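You operate a simulated robot arm through the tools that you are given. There is no shell and no other tool.

The job below is to be done with a simulated two-armed robot. You get a single attempt, and the scene is never put back.

Task
Take the blue napkin from the vanity counter and hang it over the black wall rail.

The check looks at the end state, three seconds after you hand in, the way a careful person would. Anything else that was tipped, shoved, dropped, spilled or broken makes it a failure. Flat cloth is picked up by pressing the open fingertips on it (5 to 10 N) and closing them slowly along it; thin cloth reads only 2 to 8 mm in the jaws.

Robot
Two 6-joint arms with two-finger grippers on one trunk, on a base that drives. Base frame: it is fixed to the floor where the robot stands at the start and does not move with it; the origin is under the middle of the robot, x ahead of it, y to its left, z up. Units: mm, rad, N and s.
The left shoulder is at the start at [30, 178, 913], the right one opposite. With the tool pointing down near the work surface each hand reaches from about 100 to 840 mm from the robot's upright axis, wherever it stands, measured 20 degrees to its own side. Places, roughly: blue napkin [-2400, 0, 900]. Payload 2.54 kg a hand.
Tool frame (each hand has its own): the origin (TCP) lies between the finger pads and is the grasp point; the fingertips stand 30 mm ahead of it; z points along the fingers, y is the line along which they close. Largest opening 116 mm; the body of the gripper starts 95 mm behind the TCP.
Orientation is that of the tool frame in the base frame, as a unit quaternion [w, x, y, z]. With the fingers straight down and closing along the base's y, the tool's x points along the base's -x, its y along +y and its z along -z.

Tools
- The arms move only by the tool arm_command. It takes "left_rows", "right_rows" or both (then of equal length, played together; a hand with none holds still); each is a list of rows, each a list of 7 numbers: the shift along the base's x, y, z in mm, then the turn, a rotation vector about the base's x, y, z in rad, then the opening, from 0 (shut) to 1 (fully open). In form: [[x, y, z, rx, ry, rz, hand], ...]. A call has 1 to 20 rows; each row shifts and turns the commanded pose from where the row before left it. Each row takes 0.2 s and may step no farther than 50 mm and 0.15 rad from the row before; otherwise, or with a gripper value out of range, the whole call is refused. Where a pose cannot be reached the arm comes as near as it can. A force on the tool above 40 N (or 10 N above the force at the start of the call, whichever is more), or a blocked arm, ends the call early, and 0.2 s more pass. Each finger travels about 153 mm/s and halts on what it meets, pressing with about 40 N; the grip force reading is that of the motor and also rises with nothing between the fingers. The clock runs only during rows and for 0.2 s after the last one: add rows that do not move to give the fingers time. It gives the time, the measured TCP pose, the force on the tool (base axes), the opening and the grip force at its end, in the units of the frame above (readings bear some noise), with the torque about the TCP (base axes, N m) and any sound that the robot's microphone picked up.
- Cameras (640 x 400 px; columns grow to the right, rows downward): "scene" is now at [53.5, -0.5, 1643.5]; the picture's right is [0.01, -1.00, 0.00], its down [-0.70, -0.01, -0.71] and it looks along [0.71, 0.01, -0.70] (base axes); focal length 260 px, centre (320, 200). "left" rides on the left gripper at [69, 15, -122] in its tool frame; the picture's right is [-0.21, 0.98, 0.00], its down [-0.83, -0.18, -0.53] and it looks along [-0.52, -0.11, 0.85] (tool axes); focal length 251 px, centre (320, 200). "right" rides on the right gripper at [69, -15, -122] in its tool frame; the picture's right is [0.21, 0.98, 0.00], its down [-0.83, 0.18, -0.53] and it looks along [-0.52, 0.11, 0.85] (tool axes); focal length 251 px, centre (320, 200). There is no depth. A picture from a camera that has moved, and an enlarged one, comes with that camera's place and axes in the base frame and with its lens.
- get_image(camera): a new picture of that camera. It takes no simulated time.
- raise_lower(by): slides the trunk up (or, below 0, down) by that many mm; the arms and the scene camera ride with it, the base frame stays. It gives what a move gives, with no picture.
- drive_base(legs): drives the robot by 1 to 6 legs, each [ahead, left, turn to the left] in mm, mm and rad, along the robot's own axes; the way and the turn of a leg run together, so that a leg with both is an arc; at most 1500 mm and 3.142 rad a leg. The arms and the cameras ride along, it lands a little off, and it stops where it bumps. It gives what a move gives.
- head_to(pan, tilt): turns the head with the scene camera to pan (to the left, within 2.496 rad either way) and tilt (down, from -0.506 to 1.204), counted from straight ahead of the robot. It gives what a move gives.
- close_up(camera, box): a new picture of the part [left, top, right, bottom] of that camera's present view, enlarged. It takes no simulated time.
- sign_off(): hands the job in; it is judged then, once.

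Nothing tells you exact positions but the pictures and the camera data. Unless the task says otherwise, let go and move clear before handing in.

The tools are called after "Emit:" as a command line: name --argument value ..., lists and objects as JSON in quotes. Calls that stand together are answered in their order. arm_command: Moves the arms, as the interface text tells. Its arguments: {"type":"object","properties":{"left_rows":{"type":"array","items":{"type":"array","items":{"type":"number"}}},"right_rows":{"type":"array","items":{"type":"array","items":{"type":"number"}}}},"required":[]} The other tools are called the same way: raise_lower (by) slides the trunk up or down; drive_base (legs) drives the base; head_to (pan, tilt) turns the head that bears the scene camera; get_image (camera) takes a picture; close_up (camera, box) takes an enlarged picture of a part of a camera's view; sign_off () hands the job in.

At the start:

```text
time: 0.0
left_eef_pos: [462.3, 214.0, 1103.2]
left_ee_rot: [-0.001, -0.001, 1.0, 0.0]
left_contact_force: [0.5, 0.2, -0.3]
left_wrist_torque: [-0.02, 0.0, 0.0]
left_opening: 116.1
left_grasp_force: 0.1
right_eef_pos: [530.9, -265.7, 1033.3]
right_ee_rot: [0.0, -0.001, 1.0, 0.0]
right_contact_force: [-0.8, -0.4, 0.0]
right_wrist_torque: [0.02, 0.03, -0.01]
right_opening: 116.0
right_grasp_force: 0.0
trunk travel left (down, up): [-125.0, 415.0]
robot x, y, heading: [-0.6, -1.0, -0.002]
head pan, tilt: [0.014, 0.777]
```

scene: 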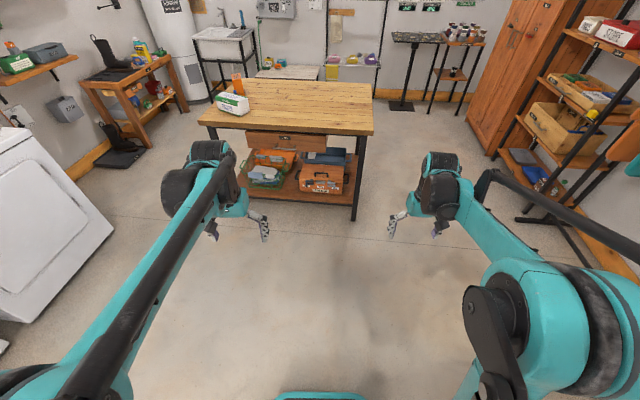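
right: 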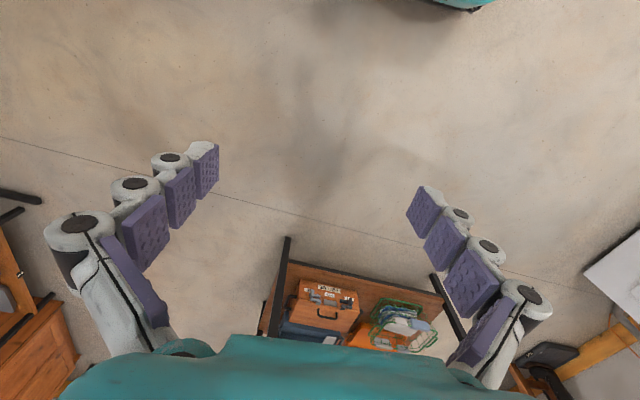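
left: 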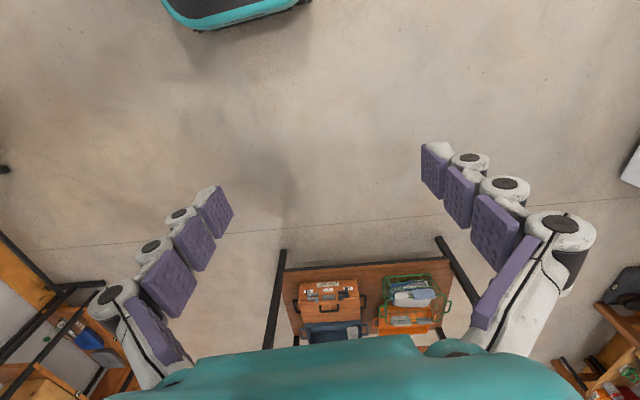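

I see a workshop in front of the robot with no vanity in view; the napkin should be about 2.4 m behind it. I'll turn the head to look back before driving.

Emit:
head_to --pan 2.49 --tilt 0.4

Emit:
get_image --camera "scene"

Emit:
head_to --pan -2.49 --tilt 0.4

Emit:
get_image --camera "scene"

```text
time: 2.2
left_eef_pos: [462.2, 214.4, 1102.5]
left_ee_rot: [-0.001, 0.0, 1.0, 0.0]
left_contact_force: [-0.4, 0.9, 0.2]
left_wrist_torque: [-0.01, 0.03, -0.02]
left_opening: 115.8
left_grasp_force: 0.0
right_eef_pos: [531.2, -266.1, 1035.3]
right_ee_rot: [0.0, 0.001, 1.0, 0.0]
right_contact_force: [0.1, -0.4, 0.1]
right_wrist_torque: [0.05, 0.03, 0.0]
right_opening: 115.9
right_grasp_force: 0.1
trunk travel left (down, up): [-125.0, 415.0]
robot x, y, heading: [-0.3, 0.0, -0.003]
head pan, tilt: [2.491, 0.4]
```

```text
taken
camera scene: at [-101.9, 54.6, 1676.8], right [0.61, 0.8, 0.0], down [0.31, -0.24, -0.92], along [-0.73, 0.56, -0.39], focal length 260 px, centre (320, 200)
```

scene: 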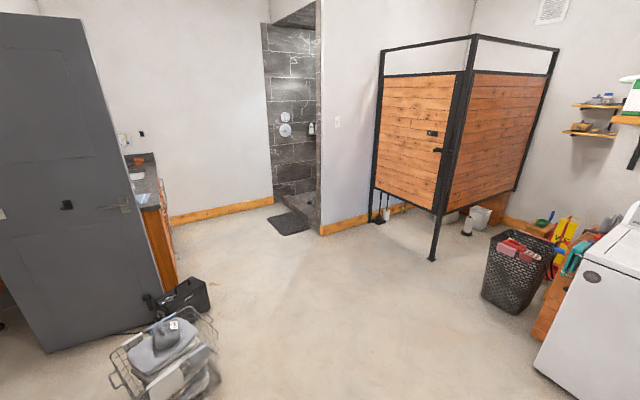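

```text
time: 6.2
left_eef_pos: [460.5, 214.6, 1104.6]
left_ee_rot: [-0.001, 0.001, 1.0, 0.0]
left_contact_force: [-0.5, -0.2, 0.3]
left_wrist_torque: [0.03, -0.01, -0.02]
left_opening: 116.0
left_grasp_force: 0.0
right_eef_pos: [531.7, -266.9, 1034.3]
right_ee_rot: [0.0, -0.001, 1.0, 0.0]
right_contact_force: [0.0, 0.5, 0.4]
right_wrist_torque: [0.01, -0.01, 0.01]
right_opening: 115.9
right_grasp_force: 0.0
trunk travel left (down, up): [-125.0, 415.0]
robot x, y, heading: [0.4, -3.6, 0.0]
head pan, tilt: [-2.491, 0.4]
```

```text
taken
camera scene: at [-101.9, -57.8, 1676.8], right [-0.61, 0.8, 0.0], down [0.31, 0.24, -0.92], along [-0.73, -0.56, -0.39], focal length 260 px, centre (320, 200)
```

scene: 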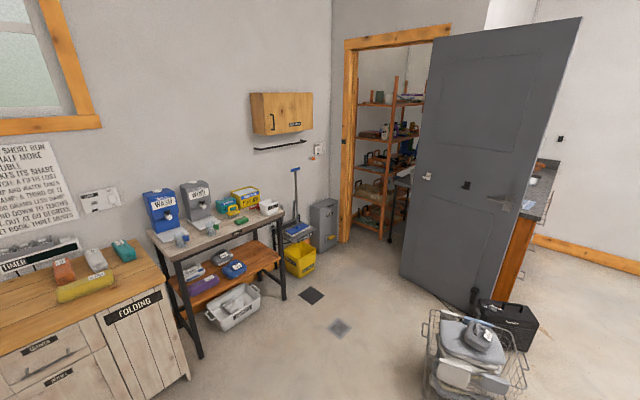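

The vanity sits behind the open black door, with its front facing +y and its near end at roughly x = -2300. A basket and a toolbox lie on the floor near the door. I'll turn to face -y, slide over to about [-1400, 1000] and look again.

Emit:
drive_base --legs '[[0, 0, -1.571], [-1000, 0, 0], [0, -1400, 0]]'

Emit:
head_to --pan -0.8 --tilt 0.4

Emit:
get_image --camera "scene"

```text
time: 21.7
left_eef_pos: [-1176.5, 492.8, 1104.7]
left_ee_rot: [0.0, 0.686, 0.728, 0.0]
left_contact_force: [-0.1, -0.4, -0.8]
left_wrist_torque: [-0.02, -0.02, -0.02]
left_opening: 115.9
left_grasp_force: 0.1
right_eef_pos: [-1651.6, 396.3, 1034.0]
right_ee_rot: [0.0, 0.686, 0.728, 0.0]
right_contact_force: [-0.1, -0.2, -0.4]
right_wrist_torque: [0.02, 0.0, 0.0]
right_opening: 115.9
right_grasp_force: 0.1
trunk travel left (down, up): [-125.0, 415.0]
robot x, y, heading: [-1420.1, 940.4, -1.512]
head pan, tilt: [-2.491, 0.4]
```

```text
time: 23.5
left_eef_pos: [-1176.3, 493.3, 1104.8]
left_ee_rot: [0.0, 0.686, 0.728, 0.0]
left_contact_force: [0.1, 0.1, 0.2]
left_wrist_torque: [0.0, 0.02, 0.03]
left_opening: 116.0
left_grasp_force: 0.0
right_eef_pos: [-1652.3, 394.7, 1034.6]
right_ee_rot: [0.0, 0.686, 0.728, 0.0]
right_contact_force: [0.1, 0.3, 0.2]
right_wrist_torque: [0.02, 0.01, -0.02]
right_opening: 116.0
right_grasp_force: 0.1
trunk travel left (down, up): [-125.0, 415.0]
robot x, y, heading: [-1418.3, 942.8, -1.514]
head pan, tilt: [-0.799, 0.4]
```

```text
taken
camera scene: at [-1480.4, 901.1, 1676.8], right [-0.74, 0.67, 0.0], down [0.26, 0.29, -0.92], along [-0.62, -0.68, -0.39], focal length 260 px, centre (320, 200)
```

scene: 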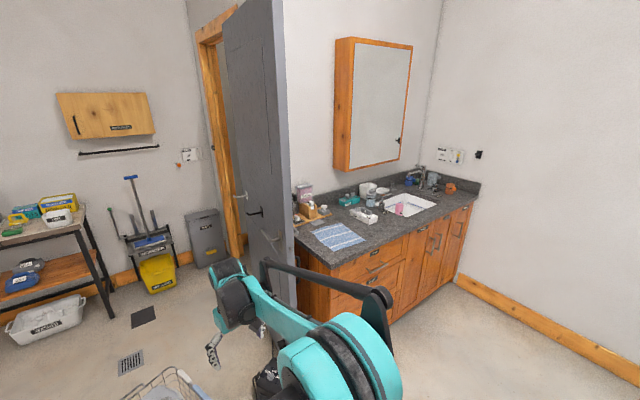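

The blue striped napkin lies on the vanity counter's near end, and a black bar runs along the wall under the wooden wall cabinet. I'll enlarge both.

Emit:
close_up --camera "scene" --box '[280, 150, 480, 275]'

Emit:
close_up --camera "scene" --box '[40, 80, 240, 205]'

Emit:
head_to --pan 0.3 --tilt 0.3

Emit:
get_image --camera "scene"

Emit:
head_to --pan -1.8 --tilt 0.4

Emit:
get_image --camera "scene"

```text
3.20 times, centred on (380, 212) of scene
camera zoom: at [-1480.4, 901.1, 1676.8], right [-0.74, 0.67, 0.0], down [0.26, 0.29, -0.92], along [-0.62, -0.68, -0.39], focal length 830 px, centre (128, 160)
```

zoom: 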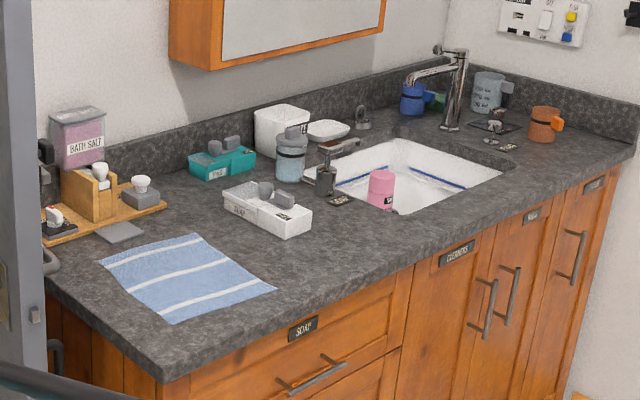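

```text
3.20 times, centred on (140, 142) of scene
camera zoom: at [-1480.4, 901.1, 1676.8], right [-0.74, 0.67, 0.0], down [0.26, 0.29, -0.92], along [-0.62, -0.68, -0.39], focal length 830 px, centre (896, 384)
```

zoom: 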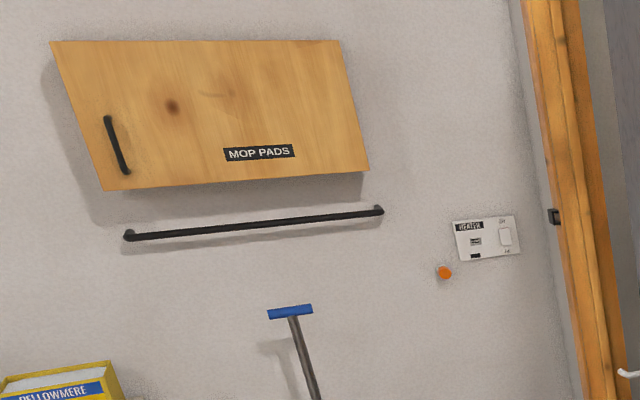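

```text
time: 24.8
left_eef_pos: [-1176.2, 492.7, 1104.6]
left_ee_rot: [0.001, 0.686, 0.728, 0.0]
left_contact_force: [-0.5, -0.6, -0.3]
left_wrist_torque: [0.03, 0.02, 0.0]
left_opening: 116.1
left_grasp_force: 0.1
right_eef_pos: [-1652.7, 395.5, 1035.4]
right_ee_rot: [0.0, 0.686, 0.728, 0.0]
right_contact_force: [0.2, 0.0, -0.8]
right_wrist_torque: [0.01, -0.03, 0.0]
right_opening: 115.9
right_grasp_force: 0.1
trunk travel left (down, up): [-125.0, 415.0]
robot x, y, heading: [-1420.1, 942.6, -1.51]
head pan, tilt: [0.3, 0.3]
```

```text
taken
camera scene: at [-1385.1, 882.0, 1686.0], right [-0.94, -0.35, 0.0], down [-0.1, 0.28, -0.96], along [0.34, -0.89, -0.3], focal length 260 px, centre (320, 200)
```

scene: 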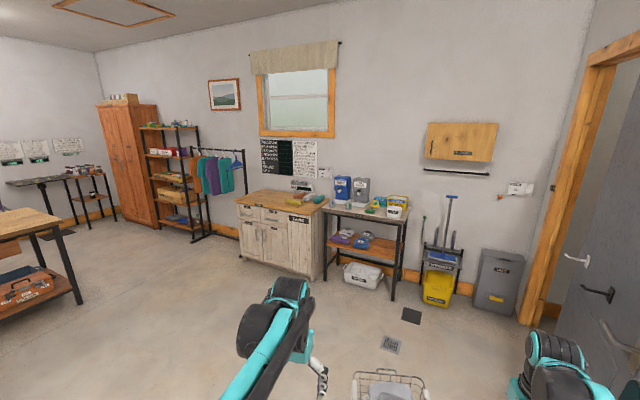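

```text
time: 26.8
left_eef_pos: [-1175.0, 492.3, 1103.9]
left_ee_rot: [0.001, 0.686, 0.728, 0.0]
left_contact_force: [0.0, 0.3, -1.3]
left_wrist_torque: [0.01, -0.03, 0.0]
left_opening: 116.2
left_grasp_force: 0.0
right_eef_pos: [-1652.7, 395.1, 1035.4]
right_ee_rot: [0.0, 0.686, 0.728, 0.0]
right_contact_force: [0.2, -0.2, 1.1]
right_wrist_torque: [-0.03, 0.0, -0.01]
right_opening: 116.1
right_grasp_force: 0.0
trunk travel left (down, up): [-125.0, 415.0]
robot x, y, heading: [-1416.0, 940.5, -1.509]
head pan, tilt: [-1.799, 0.4]
```

```text
taken
camera scene: at [-1509.2, 985.0, 1676.8], right [0.17, 0.99, 0.0], down [0.38, -0.07, -0.92], along [-0.91, 0.15, -0.39], focal length 260 px, centre (320, 200)
```

scene: 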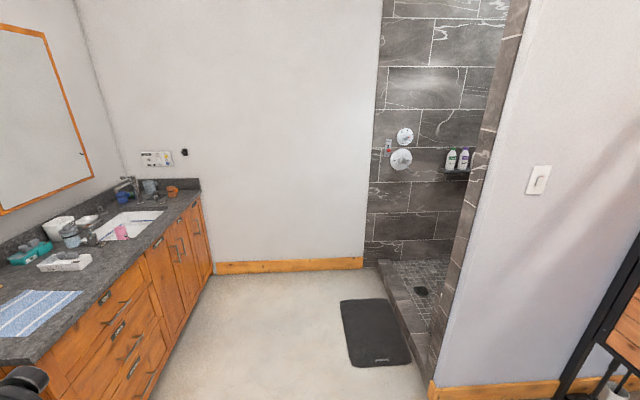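

The only black wall rail is the bar under the "MOP PADS" cabinet, at about x -1950…-1450, y ≈ -1690, z ≈ 1240. The napkin is about 225 x 245 mm, centred near [-2433, 10] and turned about 12°. I'll slide sideways to a spot in front of the vanity and check the floor clearance (toolbox, door) before moving in.

Emit:
drive_base --legs '[[-40, -880, 0]]'

Emit:
head_to --pan 0.2 --tilt 0.75

Emit:
get_image --camera "scene"

Emit:
get_image --camera "left"

Emit:
get_image --camera "right"

```text
time: 31.4
left_eef_pos: [-2040.3, 479.7, 1104.0]
left_ee_rot: [0.001, 0.682, 0.731, 0.001]
left_contact_force: [0.7, 0.7, 0.2]
left_wrist_torque: [0.02, -0.03, -0.01]
left_opening: 116.0
left_grasp_force: 0.1
right_eef_pos: [-2513.9, 376.9, 1034.8]
right_ee_rot: [0.0, 0.682, 0.731, 0.0]
right_contact_force: [0.8, -0.3, 0.0]
right_wrist_torque: [0.01, 0.01, 0.02]
right_opening: 115.9
right_grasp_force: 0.2
trunk travel left (down, up): [-125.0, 415.0]
robot x, y, heading: [-2283.9, 923.8, -1.505]
head pan, tilt: [-1.799, 0.4]
```

```text
time: 33.3
left_eef_pos: [-2040.6, 479.6, 1104.7]
left_ee_rot: [0.0, 0.682, 0.731, 0.0]
left_contact_force: [0.0, 0.6, -0.1]
left_wrist_torque: [0.03, 0.0, 0.02]
left_opening: 115.9
left_grasp_force: 0.0
right_eef_pos: [-2514.0, 377.1, 1033.5]
right_ee_rot: [0.0, 0.682, 0.731, 0.0]
right_contact_force: [0.8, 0.4, 0.3]
right_wrist_torque: [-0.01, 0.03, 0.04]
right_opening: 115.5
right_grasp_force: 0.1
trunk travel left (down, up): [-125.0, 415.0]
robot x, y, heading: [-2284.6, 928.1, -1.5]
head pan, tilt: [0.201, 0.75]
```

```text
taken
camera scene: at [-2264.5, 873.8, 1645.7], right [-0.96, -0.27, 0.0], down [-0.18, 0.66, -0.73], along [0.2, -0.7, -0.68], focal length 260 px, centre (320, 200)
```

scene: 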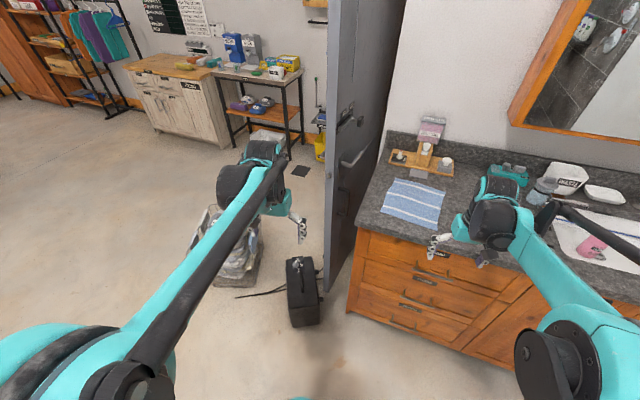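

```text
taken
camera left: at [-2030.3, 548.5, 1226.5], right [0.99, -0.15, 0.0], down [-0.12, -0.84, 0.53], along [-0.08, -0.53, -0.85], focal length 251 px, centre (320, 200)
```

left: 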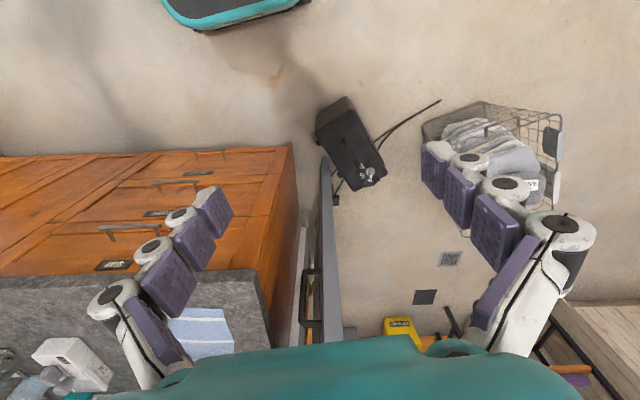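

```text
taken
camera right: at [-2534.3, 444.6, 1158.0], right [0.96, 0.28, 0.0], down [0.24, -0.81, 0.53], along [0.15, -0.51, -0.85], focal length 251 px, centre (320, 200)
```

right: 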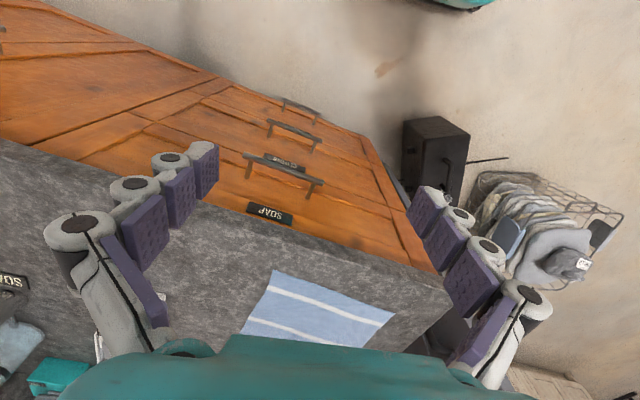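

The napkin's corners come out at about [-2343,-133], [-2565,-96], [-2513,150] and [-2300,110], with the counter at z ≈ 900. I'll turn to square up with the napkin (heading about -1.767). Then I'll rotate both wrists 90° with the cameras outward, so the fingers close along the robot's forward axis.

Emit:
drive_base --legs '[[0, 39, 0], [0, 0, -0.267]]'

Emit:
arm_command --left_rows '[[0, 0, 0, 0, 0, -0.1428, 1], [0, 0, 0, 0, 0, -0.1428, 1], [0, 0, 0, 0, 0, -0.1428, 1], [0, 0, 0, 0, 0, -0.1428, 1], [0, 0, 0, 0, 0, -0.1428, 1], [0, 0, 0, 0, 0, -0.1428, 1], [0, 0, 0, 0, 0, -0.1428, 1], [0, 0, 0, 0, 0, -0.1428, 1], [0, 0, 0, 0, 0, -0.1428, 1], [0, 0, 0, 0, 0, -0.1428, 1], [0, 0, 0, 0, 0, -0.1428, 1], [0, 0, 0, 0, 0, 0, 0.4], [0, 0, 0, 0, 0, 0, 0.4]]' --right_rows '[[0, 0, 0, 0, 0, 0.1428, 1], [0, 0, 0, 0, 0, 0.1428, 1], [0, 0, 0, 0, 0, 0.1428, 1], [0, 0, 0, 0, 0, 0.1428, 1], [0, 0, 0, 0, 0, 0.1428, 1], [0, 0, 0, 0, 0, 0.1428, 1], [0, 0, 0, 0, 0, 0.1428, 1], [0, 0, 0, 0, 0, 0.1428, 1], [0, 0, 0, 0, 0, 0.1428, 1], [0, 0, 0, 0, 0, 0.1428, 1], [0, 0, 0, 0, 0, 0.1428, 1], [0, 0, 0, 0, 0, 0, 0.4], [0, 0, 0, 0, 0, 0, 0.4]]'

Emit:
head_to --pan 0.0 --tilt 0.75

Emit:
get_image --camera "scene"

```text
time: 35.1
left_eef_pos: [-2126.1, 433.4, 1104.9]
left_ee_rot: [0.0, 0.772, 0.636, 0.001]
left_contact_force: [-0.8, -0.2, -0.3]
left_wrist_torque: [0.01, -0.06, 0.02]
left_opening: 115.7
left_grasp_force: 0.0
right_eef_pos: [-2610.8, 458.7, 1035.2]
right_ee_rot: [0.0, 0.772, 0.636, 0.0]
right_contact_force: [-0.7, -0.7, -0.4]
right_wrist_torque: [0.01, -0.01, 0.01]
right_opening: 116.1
right_grasp_force: 0.0
trunk travel left (down, up): [-125.0, 415.0]
robot x, y, heading: [-2245.4, 928.2, -1.763]
head pan, tilt: [0.201, 0.75]
```

```text
time: 37.9
left_eef_pos: [-2126.2, 434.2, 1105.2]
left_ee_rot: [0.0, 0.995, -0.096, 0.0]
left_contact_force: [-0.9, 0.8, 0.5]
left_wrist_torque: [-0.02, 0.02, -0.01]
left_opening: 46.5
left_grasp_force: 0.1
right_eef_pos: [-2611.0, 457.7, 1033.3]
right_ee_rot: [0.0, 0.096, 0.995, 0.0]
right_contact_force: [0.2, 0.4, 0.7]
right_wrist_torque: [-0.02, 0.06, -0.01]
right_opening: 46.4
right_grasp_force: 0.1
trunk travel left (down, up): [-125.0, 415.0]
robot x, y, heading: [-2245.3, 930.4, -1.77]
head pan, tilt: [0.201, 0.75]
```

```text
time: 38.6
left_eef_pos: [-2126.3, 433.6, 1104.3]
left_ee_rot: [0.0, 0.995, -0.097, 0.0]
left_contact_force: [0.1, 1.0, -0.5]
left_wrist_torque: [0.02, 0.02, 0.0]
left_opening: 46.2
left_grasp_force: 0.0
right_eef_pos: [-2609.6, 458.3, 1034.9]
right_ee_rot: [0.0, 0.097, 0.995, 0.001]
right_contact_force: [-0.7, 0.3, 0.0]
right_wrist_torque: [0.02, -0.02, 0.0]
right_opening: 46.2
right_grasp_force: 0.2
trunk travel left (down, up): [-125.0, 415.0]
robot x, y, heading: [-2248.4, 927.9, -1.764]
head pan, tilt: [0.0, 0.75]
```

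```text
taken
camera scene: at [-2255.6, 874.6, 1645.6], right [-0.98, 0.19, 0.0], down [0.13, 0.67, -0.73], along [-0.14, -0.72, -0.68], focal length 260 px, centre (320, 200)
```

scene: 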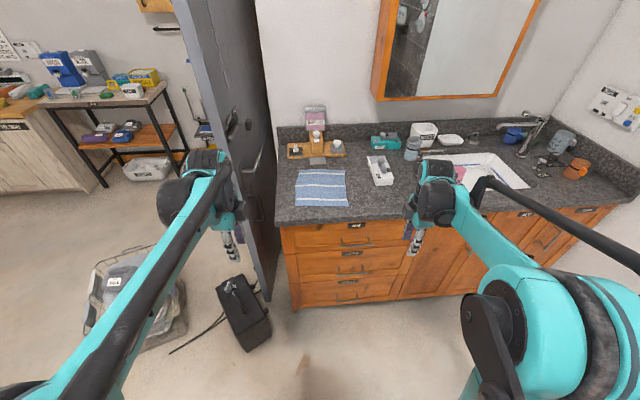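

The robot is squared up with the napkin and both wrists turned as planned. I'll bring the hands inward in front of the chest, clear of the counter, and check them against each other before driving forward.

Emit:
arm_command --left_rows '[[-15.8, 0.5, 0, 0, 0, 0, 0.4], [-15.8, 0.5, 0, 0, 0, 0, 0.4], [-15.8, 0.5, 0, 0, 0, 0, 0.4], [-15.8, 0.5, 0, 0, 0, 0, 0.4], [-15.8, 0.5, 0, 0, 0, 0, 0.4], [-15.8, 0.5, 0, 0, 0, 0, 0.4], [-15.8, 0.5, 0, 0, 0, 0, 0.4], [-15.8, 0.5, 0, 0, 0, 0, 0.4]]' --right_rows '[[22.5, 2, 8.8, 0, 0, 0, 0.4], [22.5, 2, 8.8, 0, 0, 0, 0.4], [22.5, 2, 8.8, 0, 0, 0, 0.4], [22.5, 2, 8.8, 0, 0, 0, 0.4], [22.5, 2, 8.8, 0, 0, 0, 0.4], [22.5, 2, 8.8, 0, 0, 0, 0.4], [22.5, 2, 8.8, 0, 0, 0, 0.4], [22.5, 2, 8.8, 0, 0, 0, 0.4]]'

Emit:
get_image --camera "scene"

Emit:
get_image --camera "left"

```text
time: 40.4
left_eef_pos: [-2252.6, 438.1, 1102.9]
left_ee_rot: [0.0, 0.995, -0.096, 0.0]
left_contact_force: [1.1, 0.0, 0.0]
left_wrist_torque: [-0.02, -0.02, 0.03]
left_opening: 46.3
left_grasp_force: 0.0
right_eef_pos: [-2427.6, 473.7, 1104.1]
right_ee_rot: [0.0, 0.097, 0.995, 0.001]
right_contact_force: [-1.3, -0.3, 0.0]
right_wrist_torque: [-0.01, 0.0, 0.01]
right_opening: 46.6
right_grasp_force: 0.1
trunk travel left (down, up): [-125.0, 415.0]
robot x, y, heading: [-2241.6, 927.4, -1.763]
head pan, tilt: [0.0, 0.75]
```

```text
taken
camera scene: at [-2255.6, 874.6, 1645.6], right [-0.98, 0.19, 0.0], down [0.13, 0.67, -0.73], along [-0.14, -0.72, -0.68], focal length 260 px, centre (320, 200)
```

scene: 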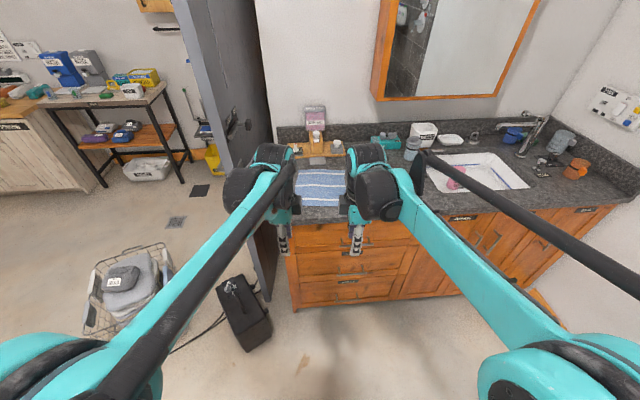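

```text
taken
camera left: at [-2187.2, 408.6, 1225.9], right [-0.4, -0.92, 0.0], down [-0.78, 0.34, 0.53], along [-0.49, 0.21, -0.85], focal length 251 px, centre (320, 200)
```

left: 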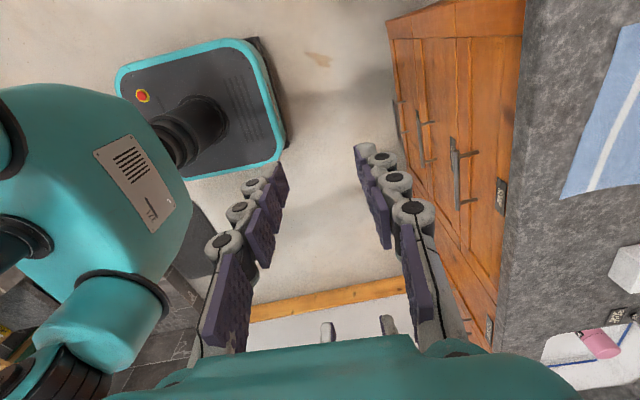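

The hands are 180 mm apart and clear of each other. I'll drive ahead 285 mm to the counter.

Emit:
drive_base --legs '[[285, 0, 0]]'

Emit:
head_to --pan 0.0 --tilt 0.9

Emit:
get_image --camera "scene"

Emit:
get_image --camera "left"

Emit:
get_image --camera "right"

```text
time: 42.4
left_eef_pos: [-2302.8, 158.7, 1104.0]
left_ee_rot: [0.0, 0.996, -0.094, 0.0]
left_contact_force: [-0.3, -0.9, -0.3]
left_wrist_torque: [0.02, -0.02, 0.0]
left_opening: 46.4
left_grasp_force: 0.1
right_eef_pos: [-2480.8, 192.9, 1103.8]
right_ee_rot: [0.0, 0.094, 0.996, 0.001]
right_contact_force: [0.2, 0.4, -0.8]
right_wrist_torque: [0.07, -0.01, 0.01]
right_opening: 46.2
right_grasp_force: 0.1
trunk travel left (down, up): [-125.0, 415.0]
robot x, y, heading: [-2304.8, 647.7, -1.763]
head pan, tilt: [0.0, 0.75]
```

```text
time: 43.1
left_eef_pos: [-2302.7, 160.1, 1103.0]
left_ee_rot: [0.0, 0.996, -0.094, 0.0]
left_contact_force: [0.9, 0.2, 0.6]
left_wrist_torque: [0.0, -0.02, 0.0]
left_opening: 46.3
left_grasp_force: 0.1
right_eef_pos: [-2480.8, 193.6, 1103.7]
right_ee_rot: [0.001, 0.094, 0.996, 0.0]
right_contact_force: [-0.1, -0.1, 0.6]
right_wrist_torque: [0.0, 0.01, 0.0]
right_opening: 46.3
right_grasp_force: 0.0
trunk travel left (down, up): [-125.0, 415.0]
robot x, y, heading: [-2296.6, 652.5, -1.759]
head pan, tilt: [0.0, 0.901]
```

```text
taken
camera scene: at [-2307.8, 603.8, 1633.8], right [-0.98, 0.19, 0.0], down [0.15, 0.77, -0.62], along [-0.12, -0.61, -0.78], focal length 260 px, centre (320, 200)
```

scene: 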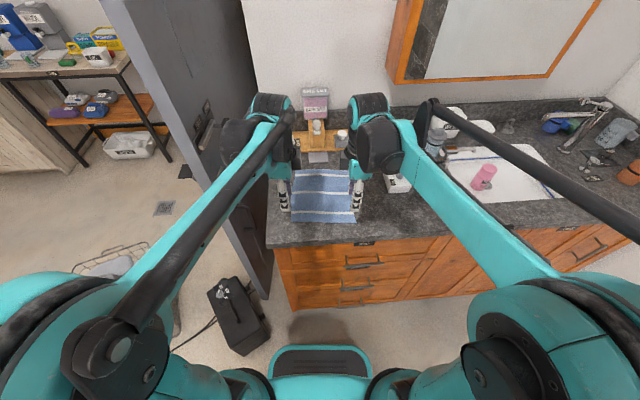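

```text
taken
camera left: at [-2238.1, 130.9, 1226.0], right [-0.39, -0.92, 0.0], down [-0.78, 0.33, 0.53], along [-0.49, 0.21, -0.85], focal length 251 px, centre (320, 200)
```

left: 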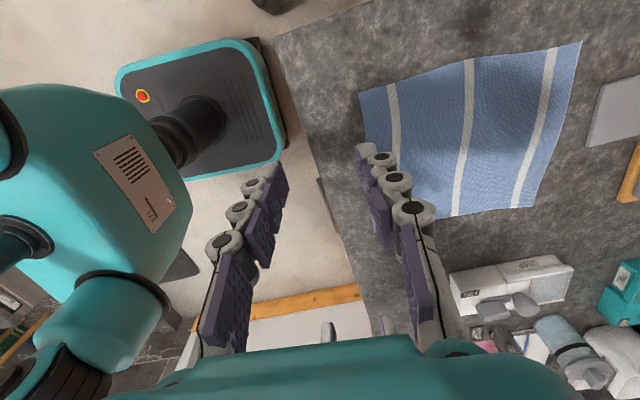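

```text
taken
camera right: at [-2550.8, 191.6, 1227.4], right [-0.03, 1.0, 0.0], down [0.85, 0.02, 0.53], along [0.53, 0.01, -0.85], focal length 251 px, centre (320, 200)
```

right: 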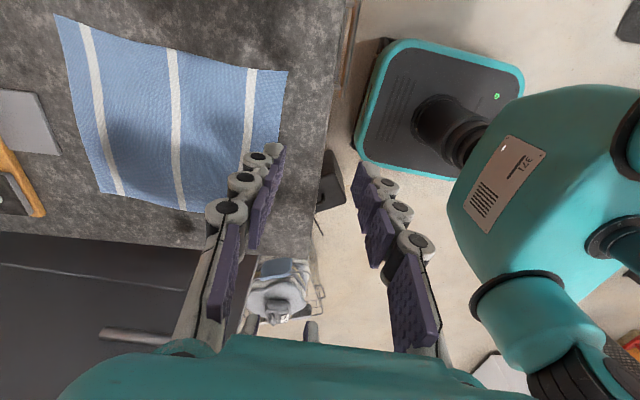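

From the left wrist camera the napkin corners agree with the earlier estimate and the counter at z ≈ 900. I'll move both hands over a pinch line about 70 mm in from the far edge, 140 mm apart, at TCP z ≈ 1000.

Emit:
arm_command --left_rows '[[-8.9, -27, 0, 0, 0, 0, 0.35], [-8.9, -27, 0, 0, 0, 0, 0.35], [-8.9, -27, -17, 0, 0, 0, 0.35], [-8.9, -27, -17, 0, 0, 0, 0.35], [-8.9, -27, -17, 0, 0, 0, 0.35], [-8.9, -27, -17, 0, 0, 0, 0.35], [-8.9, -27, -17, 0, 0, 0, 0.35], [-8.9, -27, -18, 0, 0, 0, 0.35]]' --right_rows '[[-3.9, -27.8, 0, 0, 0, 0, 0.35], [-3.9, -27.8, 0, 0, 0, 0, 0.35], [-3.9, -27.8, -17, 0, 0, 0, 0.35], [-3.9, -27.8, -17, 0, 0, 0, 0.35], [-3.9, -27.8, -17, 0, 0, 0, 0.35], [-3.9, -27.8, -17, 0, 0, 0, 0.35], [-3.9, -27.8, -17, 0, 0, 0, 0.35], [-3.9, -27.8, -18, 0, 0, 0, 0.35]]'

Emit:
get_image --camera "scene"

Emit:
get_image --camera "left"

Emit:
get_image --camera "right"

```text
time: 44.9
left_eef_pos: [-2376.2, -57.9, 999.1]
left_ee_rot: [-0.001, 0.996, -0.094, 0.0]
left_contact_force: [0.7, -0.8, -0.2]
left_wrist_torque: [0.04, 0.02, -0.01]
left_opening: 40.7
left_grasp_force: 0.0
right_eef_pos: [-2512.2, -27.7, 998.5]
right_ee_rot: [0.0, 0.094, 0.996, 0.0]
right_contact_force: [-0.9, -0.4, 0.3]
right_wrist_torque: [0.05, 0.02, -0.03]
right_opening: 40.6
right_grasp_force: 0.0
trunk travel left (down, up): [-125.0, 415.0]
robot x, y, heading: [-2297.8, 651.9, -1.763]
head pan, tilt: [0.0, 0.901]
```

```text
taken
camera scene: at [-2308.6, 600.4, 1633.6], right [-0.98, 0.19, 0.0], down [0.15, 0.77, -0.62], along [-0.12, -0.61, -0.79], focal length 260 px, centre (320, 200)
```

scene: 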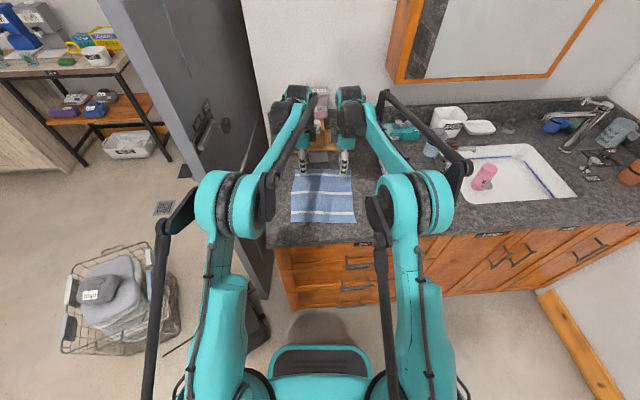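

```text
taken
camera left: at [-2312.2, -87.2, 1121.8], right [-0.39, -0.92, 0.0], down [-0.78, 0.33, 0.53], along [-0.49, 0.21, -0.85], focal length 251 px, centre (320, 200)
```

left: 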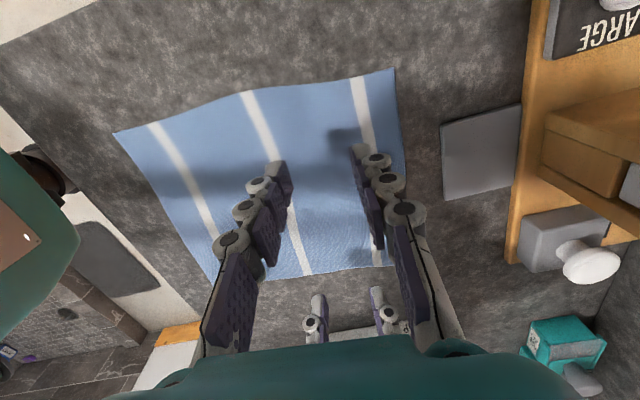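

```text
taken
camera right: at [-2582.8, -31.8, 1121.4], right [-0.03, 1.0, 0.0], down [0.84, 0.02, 0.53], along [0.53, 0.02, -0.85], focal length 251 px, centre (320, 200)
```

right: 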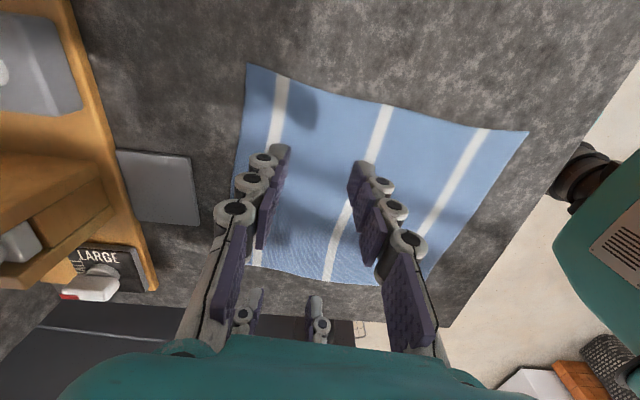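

Both open grippers sit over the napkin with a short flap beyond them. I'll descend to just above the counter, then press in small steps.

Emit:
arm_command --left_rows '[[0, 0, -20, 0, 0, 0, 0.35], [0, 0, -20, 0, 0, 0, 0.35], [0, 0, -15, 0, 0, 0, 0.35], [0, 0, -5, 0, 0, 0, 0.35]]' --right_rows '[[0, 0, -20, 0, 0, 0, 0.35], [0, 0, -20, 0, 0, 0, 0.35], [0, 0, -15, 0, 0, 0, 0.35], [0, 0, -5, 0, 0, 0, 0.35]]'

Emit:
get_image --camera "left"

```text
time: 45.9
left_eef_pos: [-2373.5, -55.2, 940.0]
left_ee_rot: [0.0, 0.996, -0.094, -0.001]
left_contact_force: [0.1, -0.2, -0.4]
left_wrist_torque: [-0.02, 0.01, 0.01]
left_opening: 40.6
left_grasp_force: 0.0
right_eef_pos: [-2509.2, -28.3, 939.9]
right_ee_rot: [0.0, 0.094, 0.996, 0.0]
right_contact_force: [-0.3, 0.8, -0.4]
right_wrist_torque: [0.01, -0.01, 0.0]
right_opening: 40.5
right_grasp_force: 0.0
trunk travel left (down, up): [-125.0, 415.0]
robot x, y, heading: [-2299.7, 654.0, -1.756]
head pan, tilt: [0.0, 0.901]
```

```text
taken
camera left: at [-2310.0, -84.3, 1062.8], right [-0.39, -0.92, 0.0], down [-0.78, 0.33, 0.53], along [-0.49, 0.21, -0.85], focal length 251 px, centre (320, 200)
```

left: 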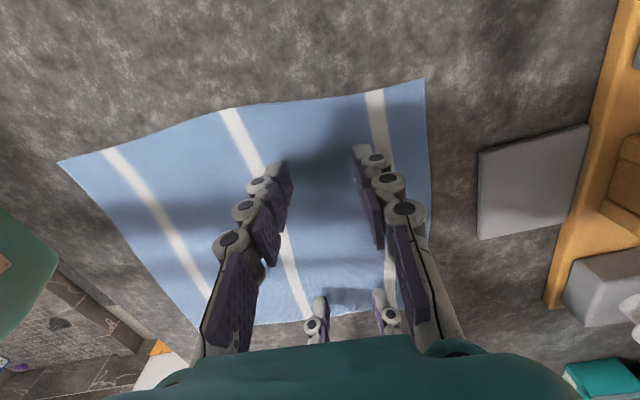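

No contact yet at TCP z = 940. I'll step down slowly.

Emit:
arm_command --left_rows '[[0, 0, -2, 0, 0, 0, 0.35], [0, 0, -2, 0, 0, 0, 0.35], [0, 0, -2, 0, 0, 0, 0.35]]' --right_rows '[[0, 0, -2, 0, 0, 0, 0.35], [0, 0, -2, 0, 0, 0, 0.35], [0, 0, -2, 0, 0, 0, 0.35]]'

Emit:
arm_command --left_rows '[[0, 0, -1, 0, 0, 0, 0.35], [0, 0, -1, 0, 0, 0, 0.35]]' --right_rows '[[0, 0, -1, 0, 0, 0, 0.35], [0, 0, -1, 0, 0, 0, 0.35]]'

```text
time: 46.7
left_eef_pos: [-2374.7, -56.4, 934.0]
left_ee_rot: [0.001, 0.996, -0.094, 0.001]
left_contact_force: [0.7, 0.2, -0.1]
left_wrist_torque: [0.0, 0.0, -0.03]
left_opening: 40.6
left_grasp_force: 0.0
right_eef_pos: [-2511.4, -28.4, 934.9]
right_ee_rot: [0.0, 0.094, 0.996, 0.0]
right_contact_force: [-0.6, 0.3, 0.2]
right_wrist_torque: [0.02, -0.02, -0.02]
right_opening: 40.6
right_grasp_force: 0.0
trunk travel left (down, up): [-125.0, 415.0]
robot x, y, heading: [-2298.5, 650.1, -1.76]
head pan, tilt: [0.0, 0.901]
```

```text
time: 47.3
left_eef_pos: [-2373.9, -57.0, 932.6]
left_ee_rot: [0.001, 0.996, -0.094, 0.0]
left_contact_force: [0.1, -0.3, 0.4]
left_wrist_torque: [-0.01, -0.01, 0.03]
left_opening: 40.7
left_grasp_force: 0.1
right_eef_pos: [-2511.6, -30.1, 934.5]
right_ee_rot: [0.0, 0.094, 0.996, 0.0]
right_contact_force: [0.3, 0.6, 0.0]
right_wrist_torque: [0.02, 0.0, 0.01]
right_opening: 40.6
right_grasp_force: 0.1
trunk travel left (down, up): [-125.0, 415.0]
robot x, y, heading: [-2299.4, 648.8, -1.76]
head pan, tilt: [0.0, 0.901]
```

Emit:
arm_command --left_rows '[[0, 0, -1, 0, 0, 0, 0.35], [0, 0, -1, 0, 0, 0, 0.35]]' --right_rows '[[0, 0, -1, 0, 0, 0, 0.35], [0, 0, -1, 0, 0, 0, 0.35]]'

Emit:
arm_command --left_rows '[[0, 0, -1, 0, 0, 0, 0.35], [0, 0, 0, 0, 0, 0, 0.35]]' --right_rows '[[0, 0, -1, 0, 0, 0, 0.35], [0, 0, 0, 0, 0, 0, 0.35]]'

```text
time: 47.9
left_eef_pos: [-2373.1, -56.7, 931.2]
left_ee_rot: [0.0, 0.996, -0.094, 0.0]
left_contact_force: [1.0, -0.8, 1.9]
left_wrist_torque: [-0.04, 0.0, -0.02]
left_opening: 40.5
left_grasp_force: 0.1
right_eef_pos: [-2511.7, -29.3, 930.7]
right_ee_rot: [0.001, 0.094, 0.996, 0.001]
right_contact_force: [0.1, -0.6, 0.6]
right_wrist_torque: [0.03, 0.01, -0.01]
right_opening: 40.5
right_grasp_force: 0.0
trunk travel left (down, up): [-125.0, 415.0]
robot x, y, heading: [-2300.1, 649.0, -1.765]
head pan, tilt: [0.0, 0.901]
```

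```text
time: 48.5
left_eef_pos: [-2374.0, -55.9, 930.3]
left_ee_rot: [0.001, 0.996, -0.094, 0.0]
left_contact_force: [0.4, -1.0, 11.4]
left_wrist_torque: [-0.06, 0.02, 0.01]
left_opening: 37.1
left_grasp_force: 0.1
right_eef_pos: [-2510.5, -27.8, 930.5]
right_ee_rot: [0.0, 0.094, 0.996, 0.0]
right_contact_force: [0.1, 0.2, 0.6]
right_wrist_torque: [0.0, 0.0, 0.01]
right_opening: 40.6
right_grasp_force: 0.1
trunk travel left (down, up): [-125.0, 415.0]
robot x, y, heading: [-2302.4, 650.7, -1.759]
head pan, tilt: [0.0, 0.901]
```

The left tips are pressing at about 11 N and the right ones barely touch. I'll ease the left up slightly and lower the right.

Emit:
arm_command --left_rows '[[0, 0, -0.0, 0, 0, 0, 0.35], [0, 0, 0.3, 0, 0, 0, 0.35]]' --right_rows '[[0, 0, -0.7, 0, 0, 0, 0.35], [0, 0, 0, 0, 0, 0, 0.35]]'

```text
time: 49.1
left_eef_pos: [-2373.8, -55.8, 930.9]
left_ee_rot: [0.001, 0.996, -0.094, -0.001]
left_contact_force: [-0.1, -0.4, 3.8]
left_wrist_torque: [-0.02, -0.01, 0.0]
left_opening: 40.6
left_grasp_force: 0.1
right_eef_pos: [-2509.7, -28.5, 930.0]
right_ee_rot: [0.001, 0.094, 0.996, -0.001]
right_contact_force: [1.0, 0.1, 11.0]
right_wrist_torque: [0.01, -0.07, 0.0]
right_opening: 41.3
right_grasp_force: 0.1
trunk travel left (down, up): [-125.0, 415.0]
robot x, y, heading: [-2301.7, 651.2, -1.761]
head pan, tilt: [0.0, 0.901]
```

Left is at 4 N and right at 11 N. I'll trim both toward about 7 N and begin closing slowly.

Emit:
arm_command --left_rows '[[0, 0, -0.15, 0, 0, 0, 0.35], [0, 0, 0, 0, 0, 0, 0.34], [0, 0, 0, 0, 0, 0, 0.33], [0, 0, 0, 0, 0, 0, 0.32], [0, 0, 0, 0, 0, 0, 0.31], [0, 0, 0, 0, 0, 0, 0.3]]' --right_rows '[[0, 0, 0.2, 0, 0, 0, 0.35], [0, 0, 0, 0, 0, 0, 0.34], [0, 0, 0, 0, 0, 0, 0.33], [0, 0, 0, 0, 0, 0, 0.32], [0, 0, 0, 0, 0, 0, 0.31], [0, 0, 0, 0, 0, 0, 0.3]]'

Emit:
get_image --camera "left"

Emit:
get_image --camera "right"

```text
time: 50.5
left_eef_pos: [-2373.3, -54.9, 930.5]
left_ee_rot: [0.001, 0.996, -0.094, 0.0]
left_contact_force: [0.3, -0.8, 5.8]
left_wrist_torque: [0.04, 0.01, 0.02]
left_opening: 34.6
left_grasp_force: 0.1
right_eef_pos: [-2512.5, -28.7, 930.2]
right_ee_rot: [0.0, 0.094, 0.996, 0.0]
right_contact_force: [-0.5, 0.3, 8.8]
right_wrist_torque: [0.04, -0.03, 0.0]
right_opening: 34.0
right_grasp_force: 0.1
trunk travel left (down, up): [-125.0, 415.0]
robot x, y, heading: [-2300.3, 652.6, -1.759]
head pan, tilt: [0.0, 0.901]
```

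```text
taken
camera left: at [-2308.8, -84.6, 1053.3], right [-0.39, -0.92, 0.0], down [-0.78, 0.33, 0.53], along [-0.49, 0.21, -0.85], focal length 251 px, centre (320, 200)
```

left: 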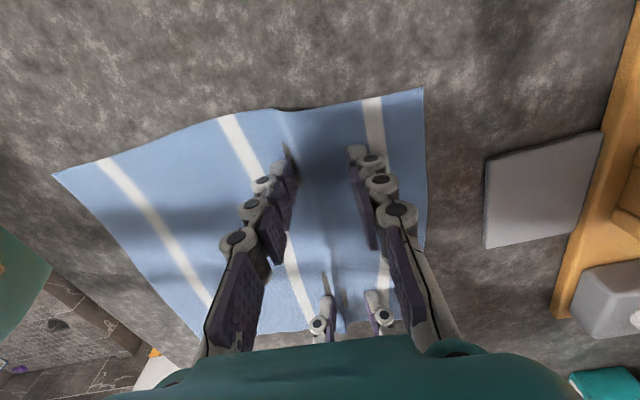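

```text
taken
camera right: at [-2582.1, -29.9, 1053.6], right [-0.03, 1.0, 0.0], down [0.85, 0.02, 0.53], along [0.53, 0.01, -0.85], focal length 251 px, centre (320, 200)
```

right: 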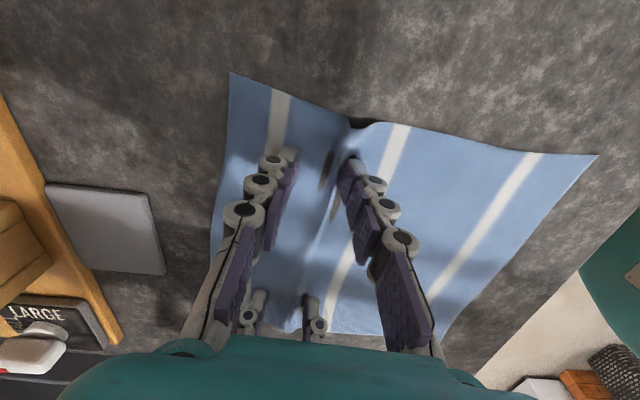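

A ridge is rising between the fingertips on both sides, so the pinch is working. I'll keep closing slowly.

Emit:
arm_command --left_rows '[[0, 0, 0, 0, 0, 0, 0.28], [0, 0, 0, 0, 0, 0, 0.26], [0, 0, 0, 0, 0, 0, 0.24], [0, 0, 0, 0, 0, 0, 0.22], [0, 0, 0, 0, 0, 0, 0.2], [0, 0, 0, 0, 0, 0, 0.18], [0, 0, 0, 0, 0, 0, 0.16]]' --right_rows '[[0, 0, 0, 0, 0, 0, 0.28], [0, 0, 0, 0, 0, 0, 0.26], [0, 0, 0, 0, 0, 0, 0.24], [0, 0, 0, 0, 0, 0, 0.22], [0, 0, 0, 0, 0, 0, 0.2], [0, 0, 0, 0, 0, 0, 0.18], [0, 0, 0, 0, 0, 0, 0.16]]'

Emit:
get_image --camera "left"

Emit:
get_image --camera "right"

```text
time: 52.1
left_eef_pos: [-2372.8, -57.1, 930.5]
left_ee_rot: [0.001, 0.996, -0.095, 0.001]
left_contact_force: [-0.7, 1.2, 0.9]
left_wrist_torque: [0.03, 0.0, 0.0]
left_opening: 17.8
left_grasp_force: 0.0
right_eef_pos: [-2511.6, -29.3, 929.3]
right_ee_rot: [0.0, 0.094, 0.996, 0.001]
right_contact_force: [0.8, 0.1, 7.3]
right_wrist_torque: [0.0, 0.02, -0.01]
right_opening: 18.5
right_grasp_force: 0.1
trunk travel left (down, up): [-125.0, 415.0]
robot x, y, heading: [-2300.4, 646.5, -1.762]
head pan, tilt: [0.0, 0.901]
```

```text
taken
camera left: at [-2309.0, -85.1, 1052.9], right [-0.39, -0.92, 0.0], down [-0.78, 0.33, 0.53], along [-0.49, 0.21, -0.85], focal length 251 px, centre (320, 200)
```

left: 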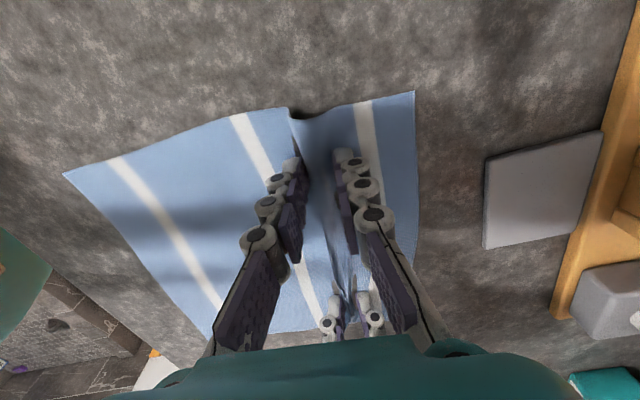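

```text
taken
camera right: at [-2582.2, -30.4, 1053.2], right [-0.03, 1.0, 0.0], down [0.85, 0.02, 0.53], along [0.53, 0.01, -0.85], focal length 251 px, centre (320, 200)
```

right: 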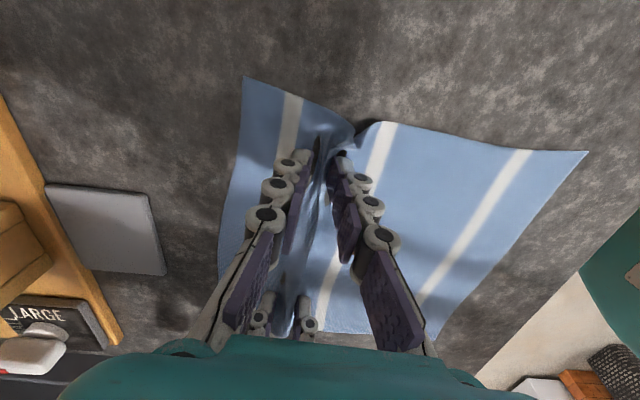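

The ridge is well formed, but the left pressing force has dropped to about 1 N. I'll press the left down slightly and finish closing.

Emit:
arm_command --left_rows '[[0, 0, -0.4, 0, 0, 0, 0.15], [0, 0, 0, 0, 0, 0, 0.13], [0, 0, 0, 0, 0, 0, 0.11], [0, 0, 0, 0, 0, 0, 0.09], [0, 0, 0, 0, 0, 0, 0.07], [0, 0, 0, 0, 0, 0, 0.05], [0, 0, 0, 0, 0, 0, 0.03], [0, 0, 0, 0, 0, 0, 0.01], [0, 0, 0, 0, 0, 0, 0], [0, 0, 0, 0, 0, 0, 0]]' --right_rows '[[0, 0, 0, 0, 0, 0, 0.15], [0, 0, 0, 0, 0, 0, 0.13], [0, 0, 0, 0, 0, 0, 0.11], [0, 0, 0, 0, 0, 0, 0.09], [0, 0, 0, 0, 0, 0, 0.07], [0, 0, 0, 0, 0, 0, 0.05], [0, 0, 0, 0, 0, 0, 0.03], [0, 0, 0, 0, 0, 0, 0.01], [0, 0, 0, 0, 0, 0, 0], [0, 0, 0, 0, 0, 0, 0]]'

Emit:
get_image --camera "left"

Emit:
get_image --camera "right"

```text
time: 54.3
left_eef_pos: [-2372.8, -56.3, 929.3]
left_ee_rot: [0.001, 0.996, -0.094, 0.0]
left_contact_force: [0.1, -0.5, -1.0]
left_wrist_torque: [0.08, -0.04, -0.01]
left_opening: 5.5
left_grasp_force: 38.2
right_eef_pos: [-2510.6, -27.9, 930.6]
right_ee_rot: [0.0, 0.094, 0.996, -0.001]
right_contact_force: [0.0, 0.4, 1.2]
right_wrist_torque: [0.04, 0.0, -0.01]
right_opening: 3.4
right_grasp_force: 30.8
trunk travel left (down, up): [-125.0, 415.0]
robot x, y, heading: [-2304.3, 651.0, -1.76]
head pan, tilt: [0.0, 0.901]
```

```text
taken
camera left: at [-2309.1, -85.4, 1051.9], right [-0.39, -0.92, 0.0], down [-0.78, 0.33, 0.53], along [-0.49, 0.21, -0.85], focal length 251 px, centre (320, 200)
```

left: 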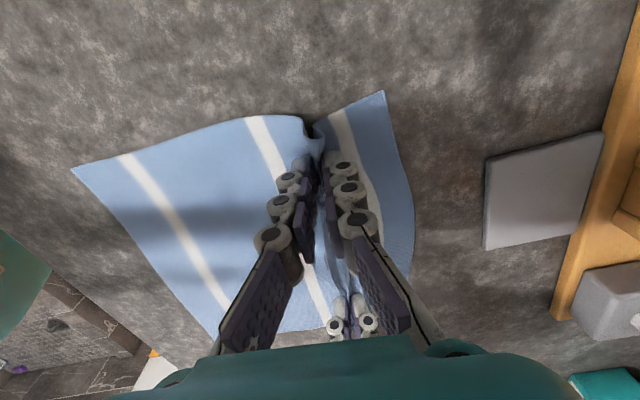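

```text
taken
camera right: at [-2582.3, -30.6, 1053.2], right [-0.03, 1.0, 0.0], down [0.85, 0.02, 0.53], along [0.53, 0.01, -0.85], focal length 251 px, centre (320, 200)
```

right: 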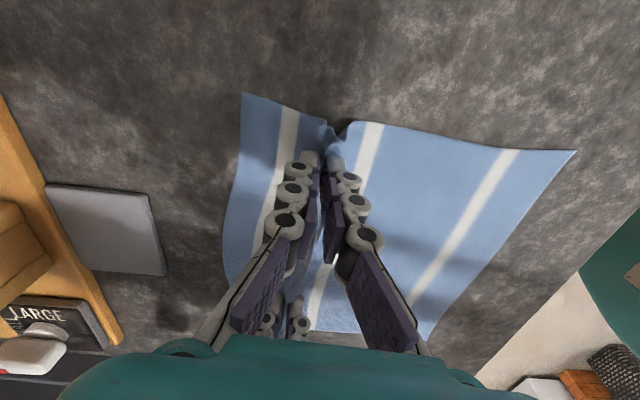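

Both jaws hold the fold, reading 5.5 and 3.4 mm. I'll lift the hands together.

Emit:
arm_command --left_rows '[[0, 0, 10, 0, 0, 0, 0], [0, 0, 15, 0, 0, 0, 0], [0, 0, 20, 0, 0, 0, 0], [0, 0, 20, 0, 0, 0, 0], [0, 0, 20, 0, 0, 0, 0], [0, 0, 20, 0, 0, 0, 0], [0, 0, 20, 0, 0, 0, 0], [0, 0, 20, 0, 0, 0, 0], [0, 0, 20, 0, 0, 0, 0], [0, 0, 20, 0, 0, 0, 0], [0, 0, 20, 0, 0, 0, 0], [0, 0, 15, 0, 0, 0, 0]]' --right_rows '[[0, 0, 10, 0, 0, 0, 0], [0, 0, 15, 0, 0, 0, 0], [0, 0, 20, 0, 0, 0, 0], [0, 0, 20, 0, 0, 0, 0], [0, 0, 20, 0, 0, 0, 0], [0, 0, 20, 0, 0, 0, 0], [0, 0, 20, 0, 0, 0, 0], [0, 0, 20, 0, 0, 0, 0], [0, 0, 20, 0, 0, 0, 0], [0, 0, 20, 0, 0, 0, 0], [0, 0, 20, 0, 0, 0, 0], [0, 0, 15, 0, 0, 0, 0]]'

Emit:
get_image --camera "scene"

Emit:
get_image --camera "left"

Emit:
get_image --camera "right"

```text
time: 56.9
left_eef_pos: [-2374.0, -56.0, 1148.8]
left_ee_rot: [-0.001, 0.996, -0.095, 0.0]
left_contact_force: [0.2, 0.8, -0.9]
left_wrist_torque: [0.02, 0.02, 0.02]
left_opening: 0.9
left_grasp_force: 30.5
right_eef_pos: [-2510.7, -28.5, 1152.4]
right_ee_rot: [0.0, 0.094, 0.996, 0.001]
right_contact_force: [-0.7, 0.1, -0.5]
right_wrist_torque: [-0.02, 0.01, 0.0]
right_opening: 0.0
right_grasp_force: 28.4
trunk travel left (down, up): [-125.0, 415.0]
robot x, y, heading: [-2301.0, 648.1, -1.763]
head pan, tilt: [0.0, 0.901]
```

```text
taken
camera scene: at [-2307.9, 603.4, 1633.7], right [-0.98, 0.19, 0.0], down [0.15, 0.77, -0.62], along [-0.12, -0.61, -0.78], focal length 260 px, centre (320, 200)
```

scene: 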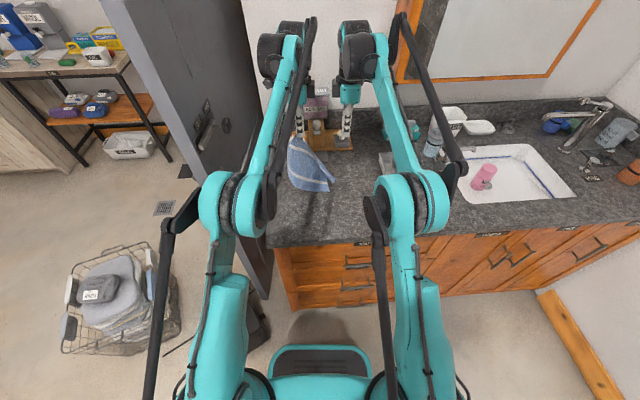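

```text
taken
camera left: at [-2309.4, -85.0, 1271.5], right [-0.39, -0.92, 0.0], down [-0.78, 0.33, 0.53], along [-0.49, 0.21, -0.85], focal length 251 px, centre (320, 200)
```

left: 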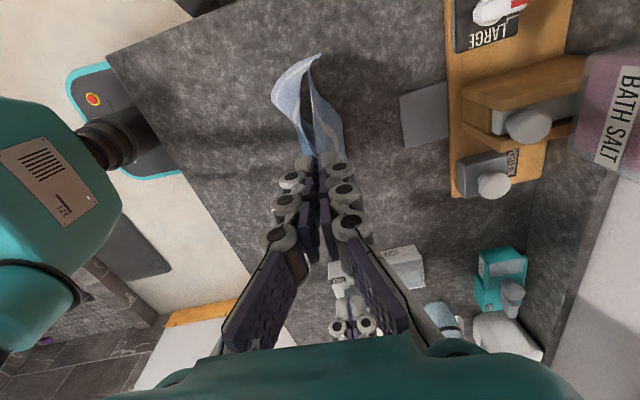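

```text
taken
camera right: at [-2581.1, -30.6, 1274.7], right [-0.03, 1.0, 0.0], down [0.85, 0.02, 0.53], along [0.53, 0.01, -0.85], focal length 251 px, centre (320, 200)
```

right: 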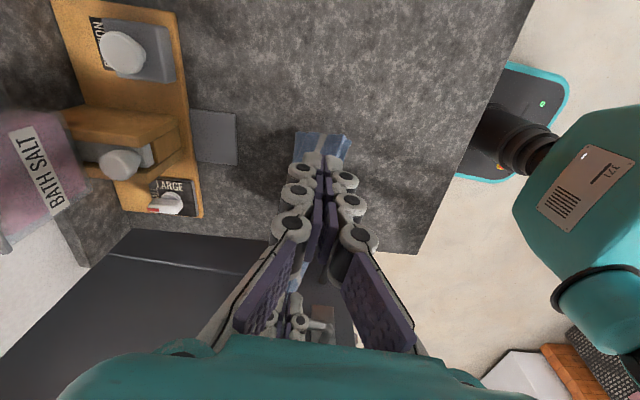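

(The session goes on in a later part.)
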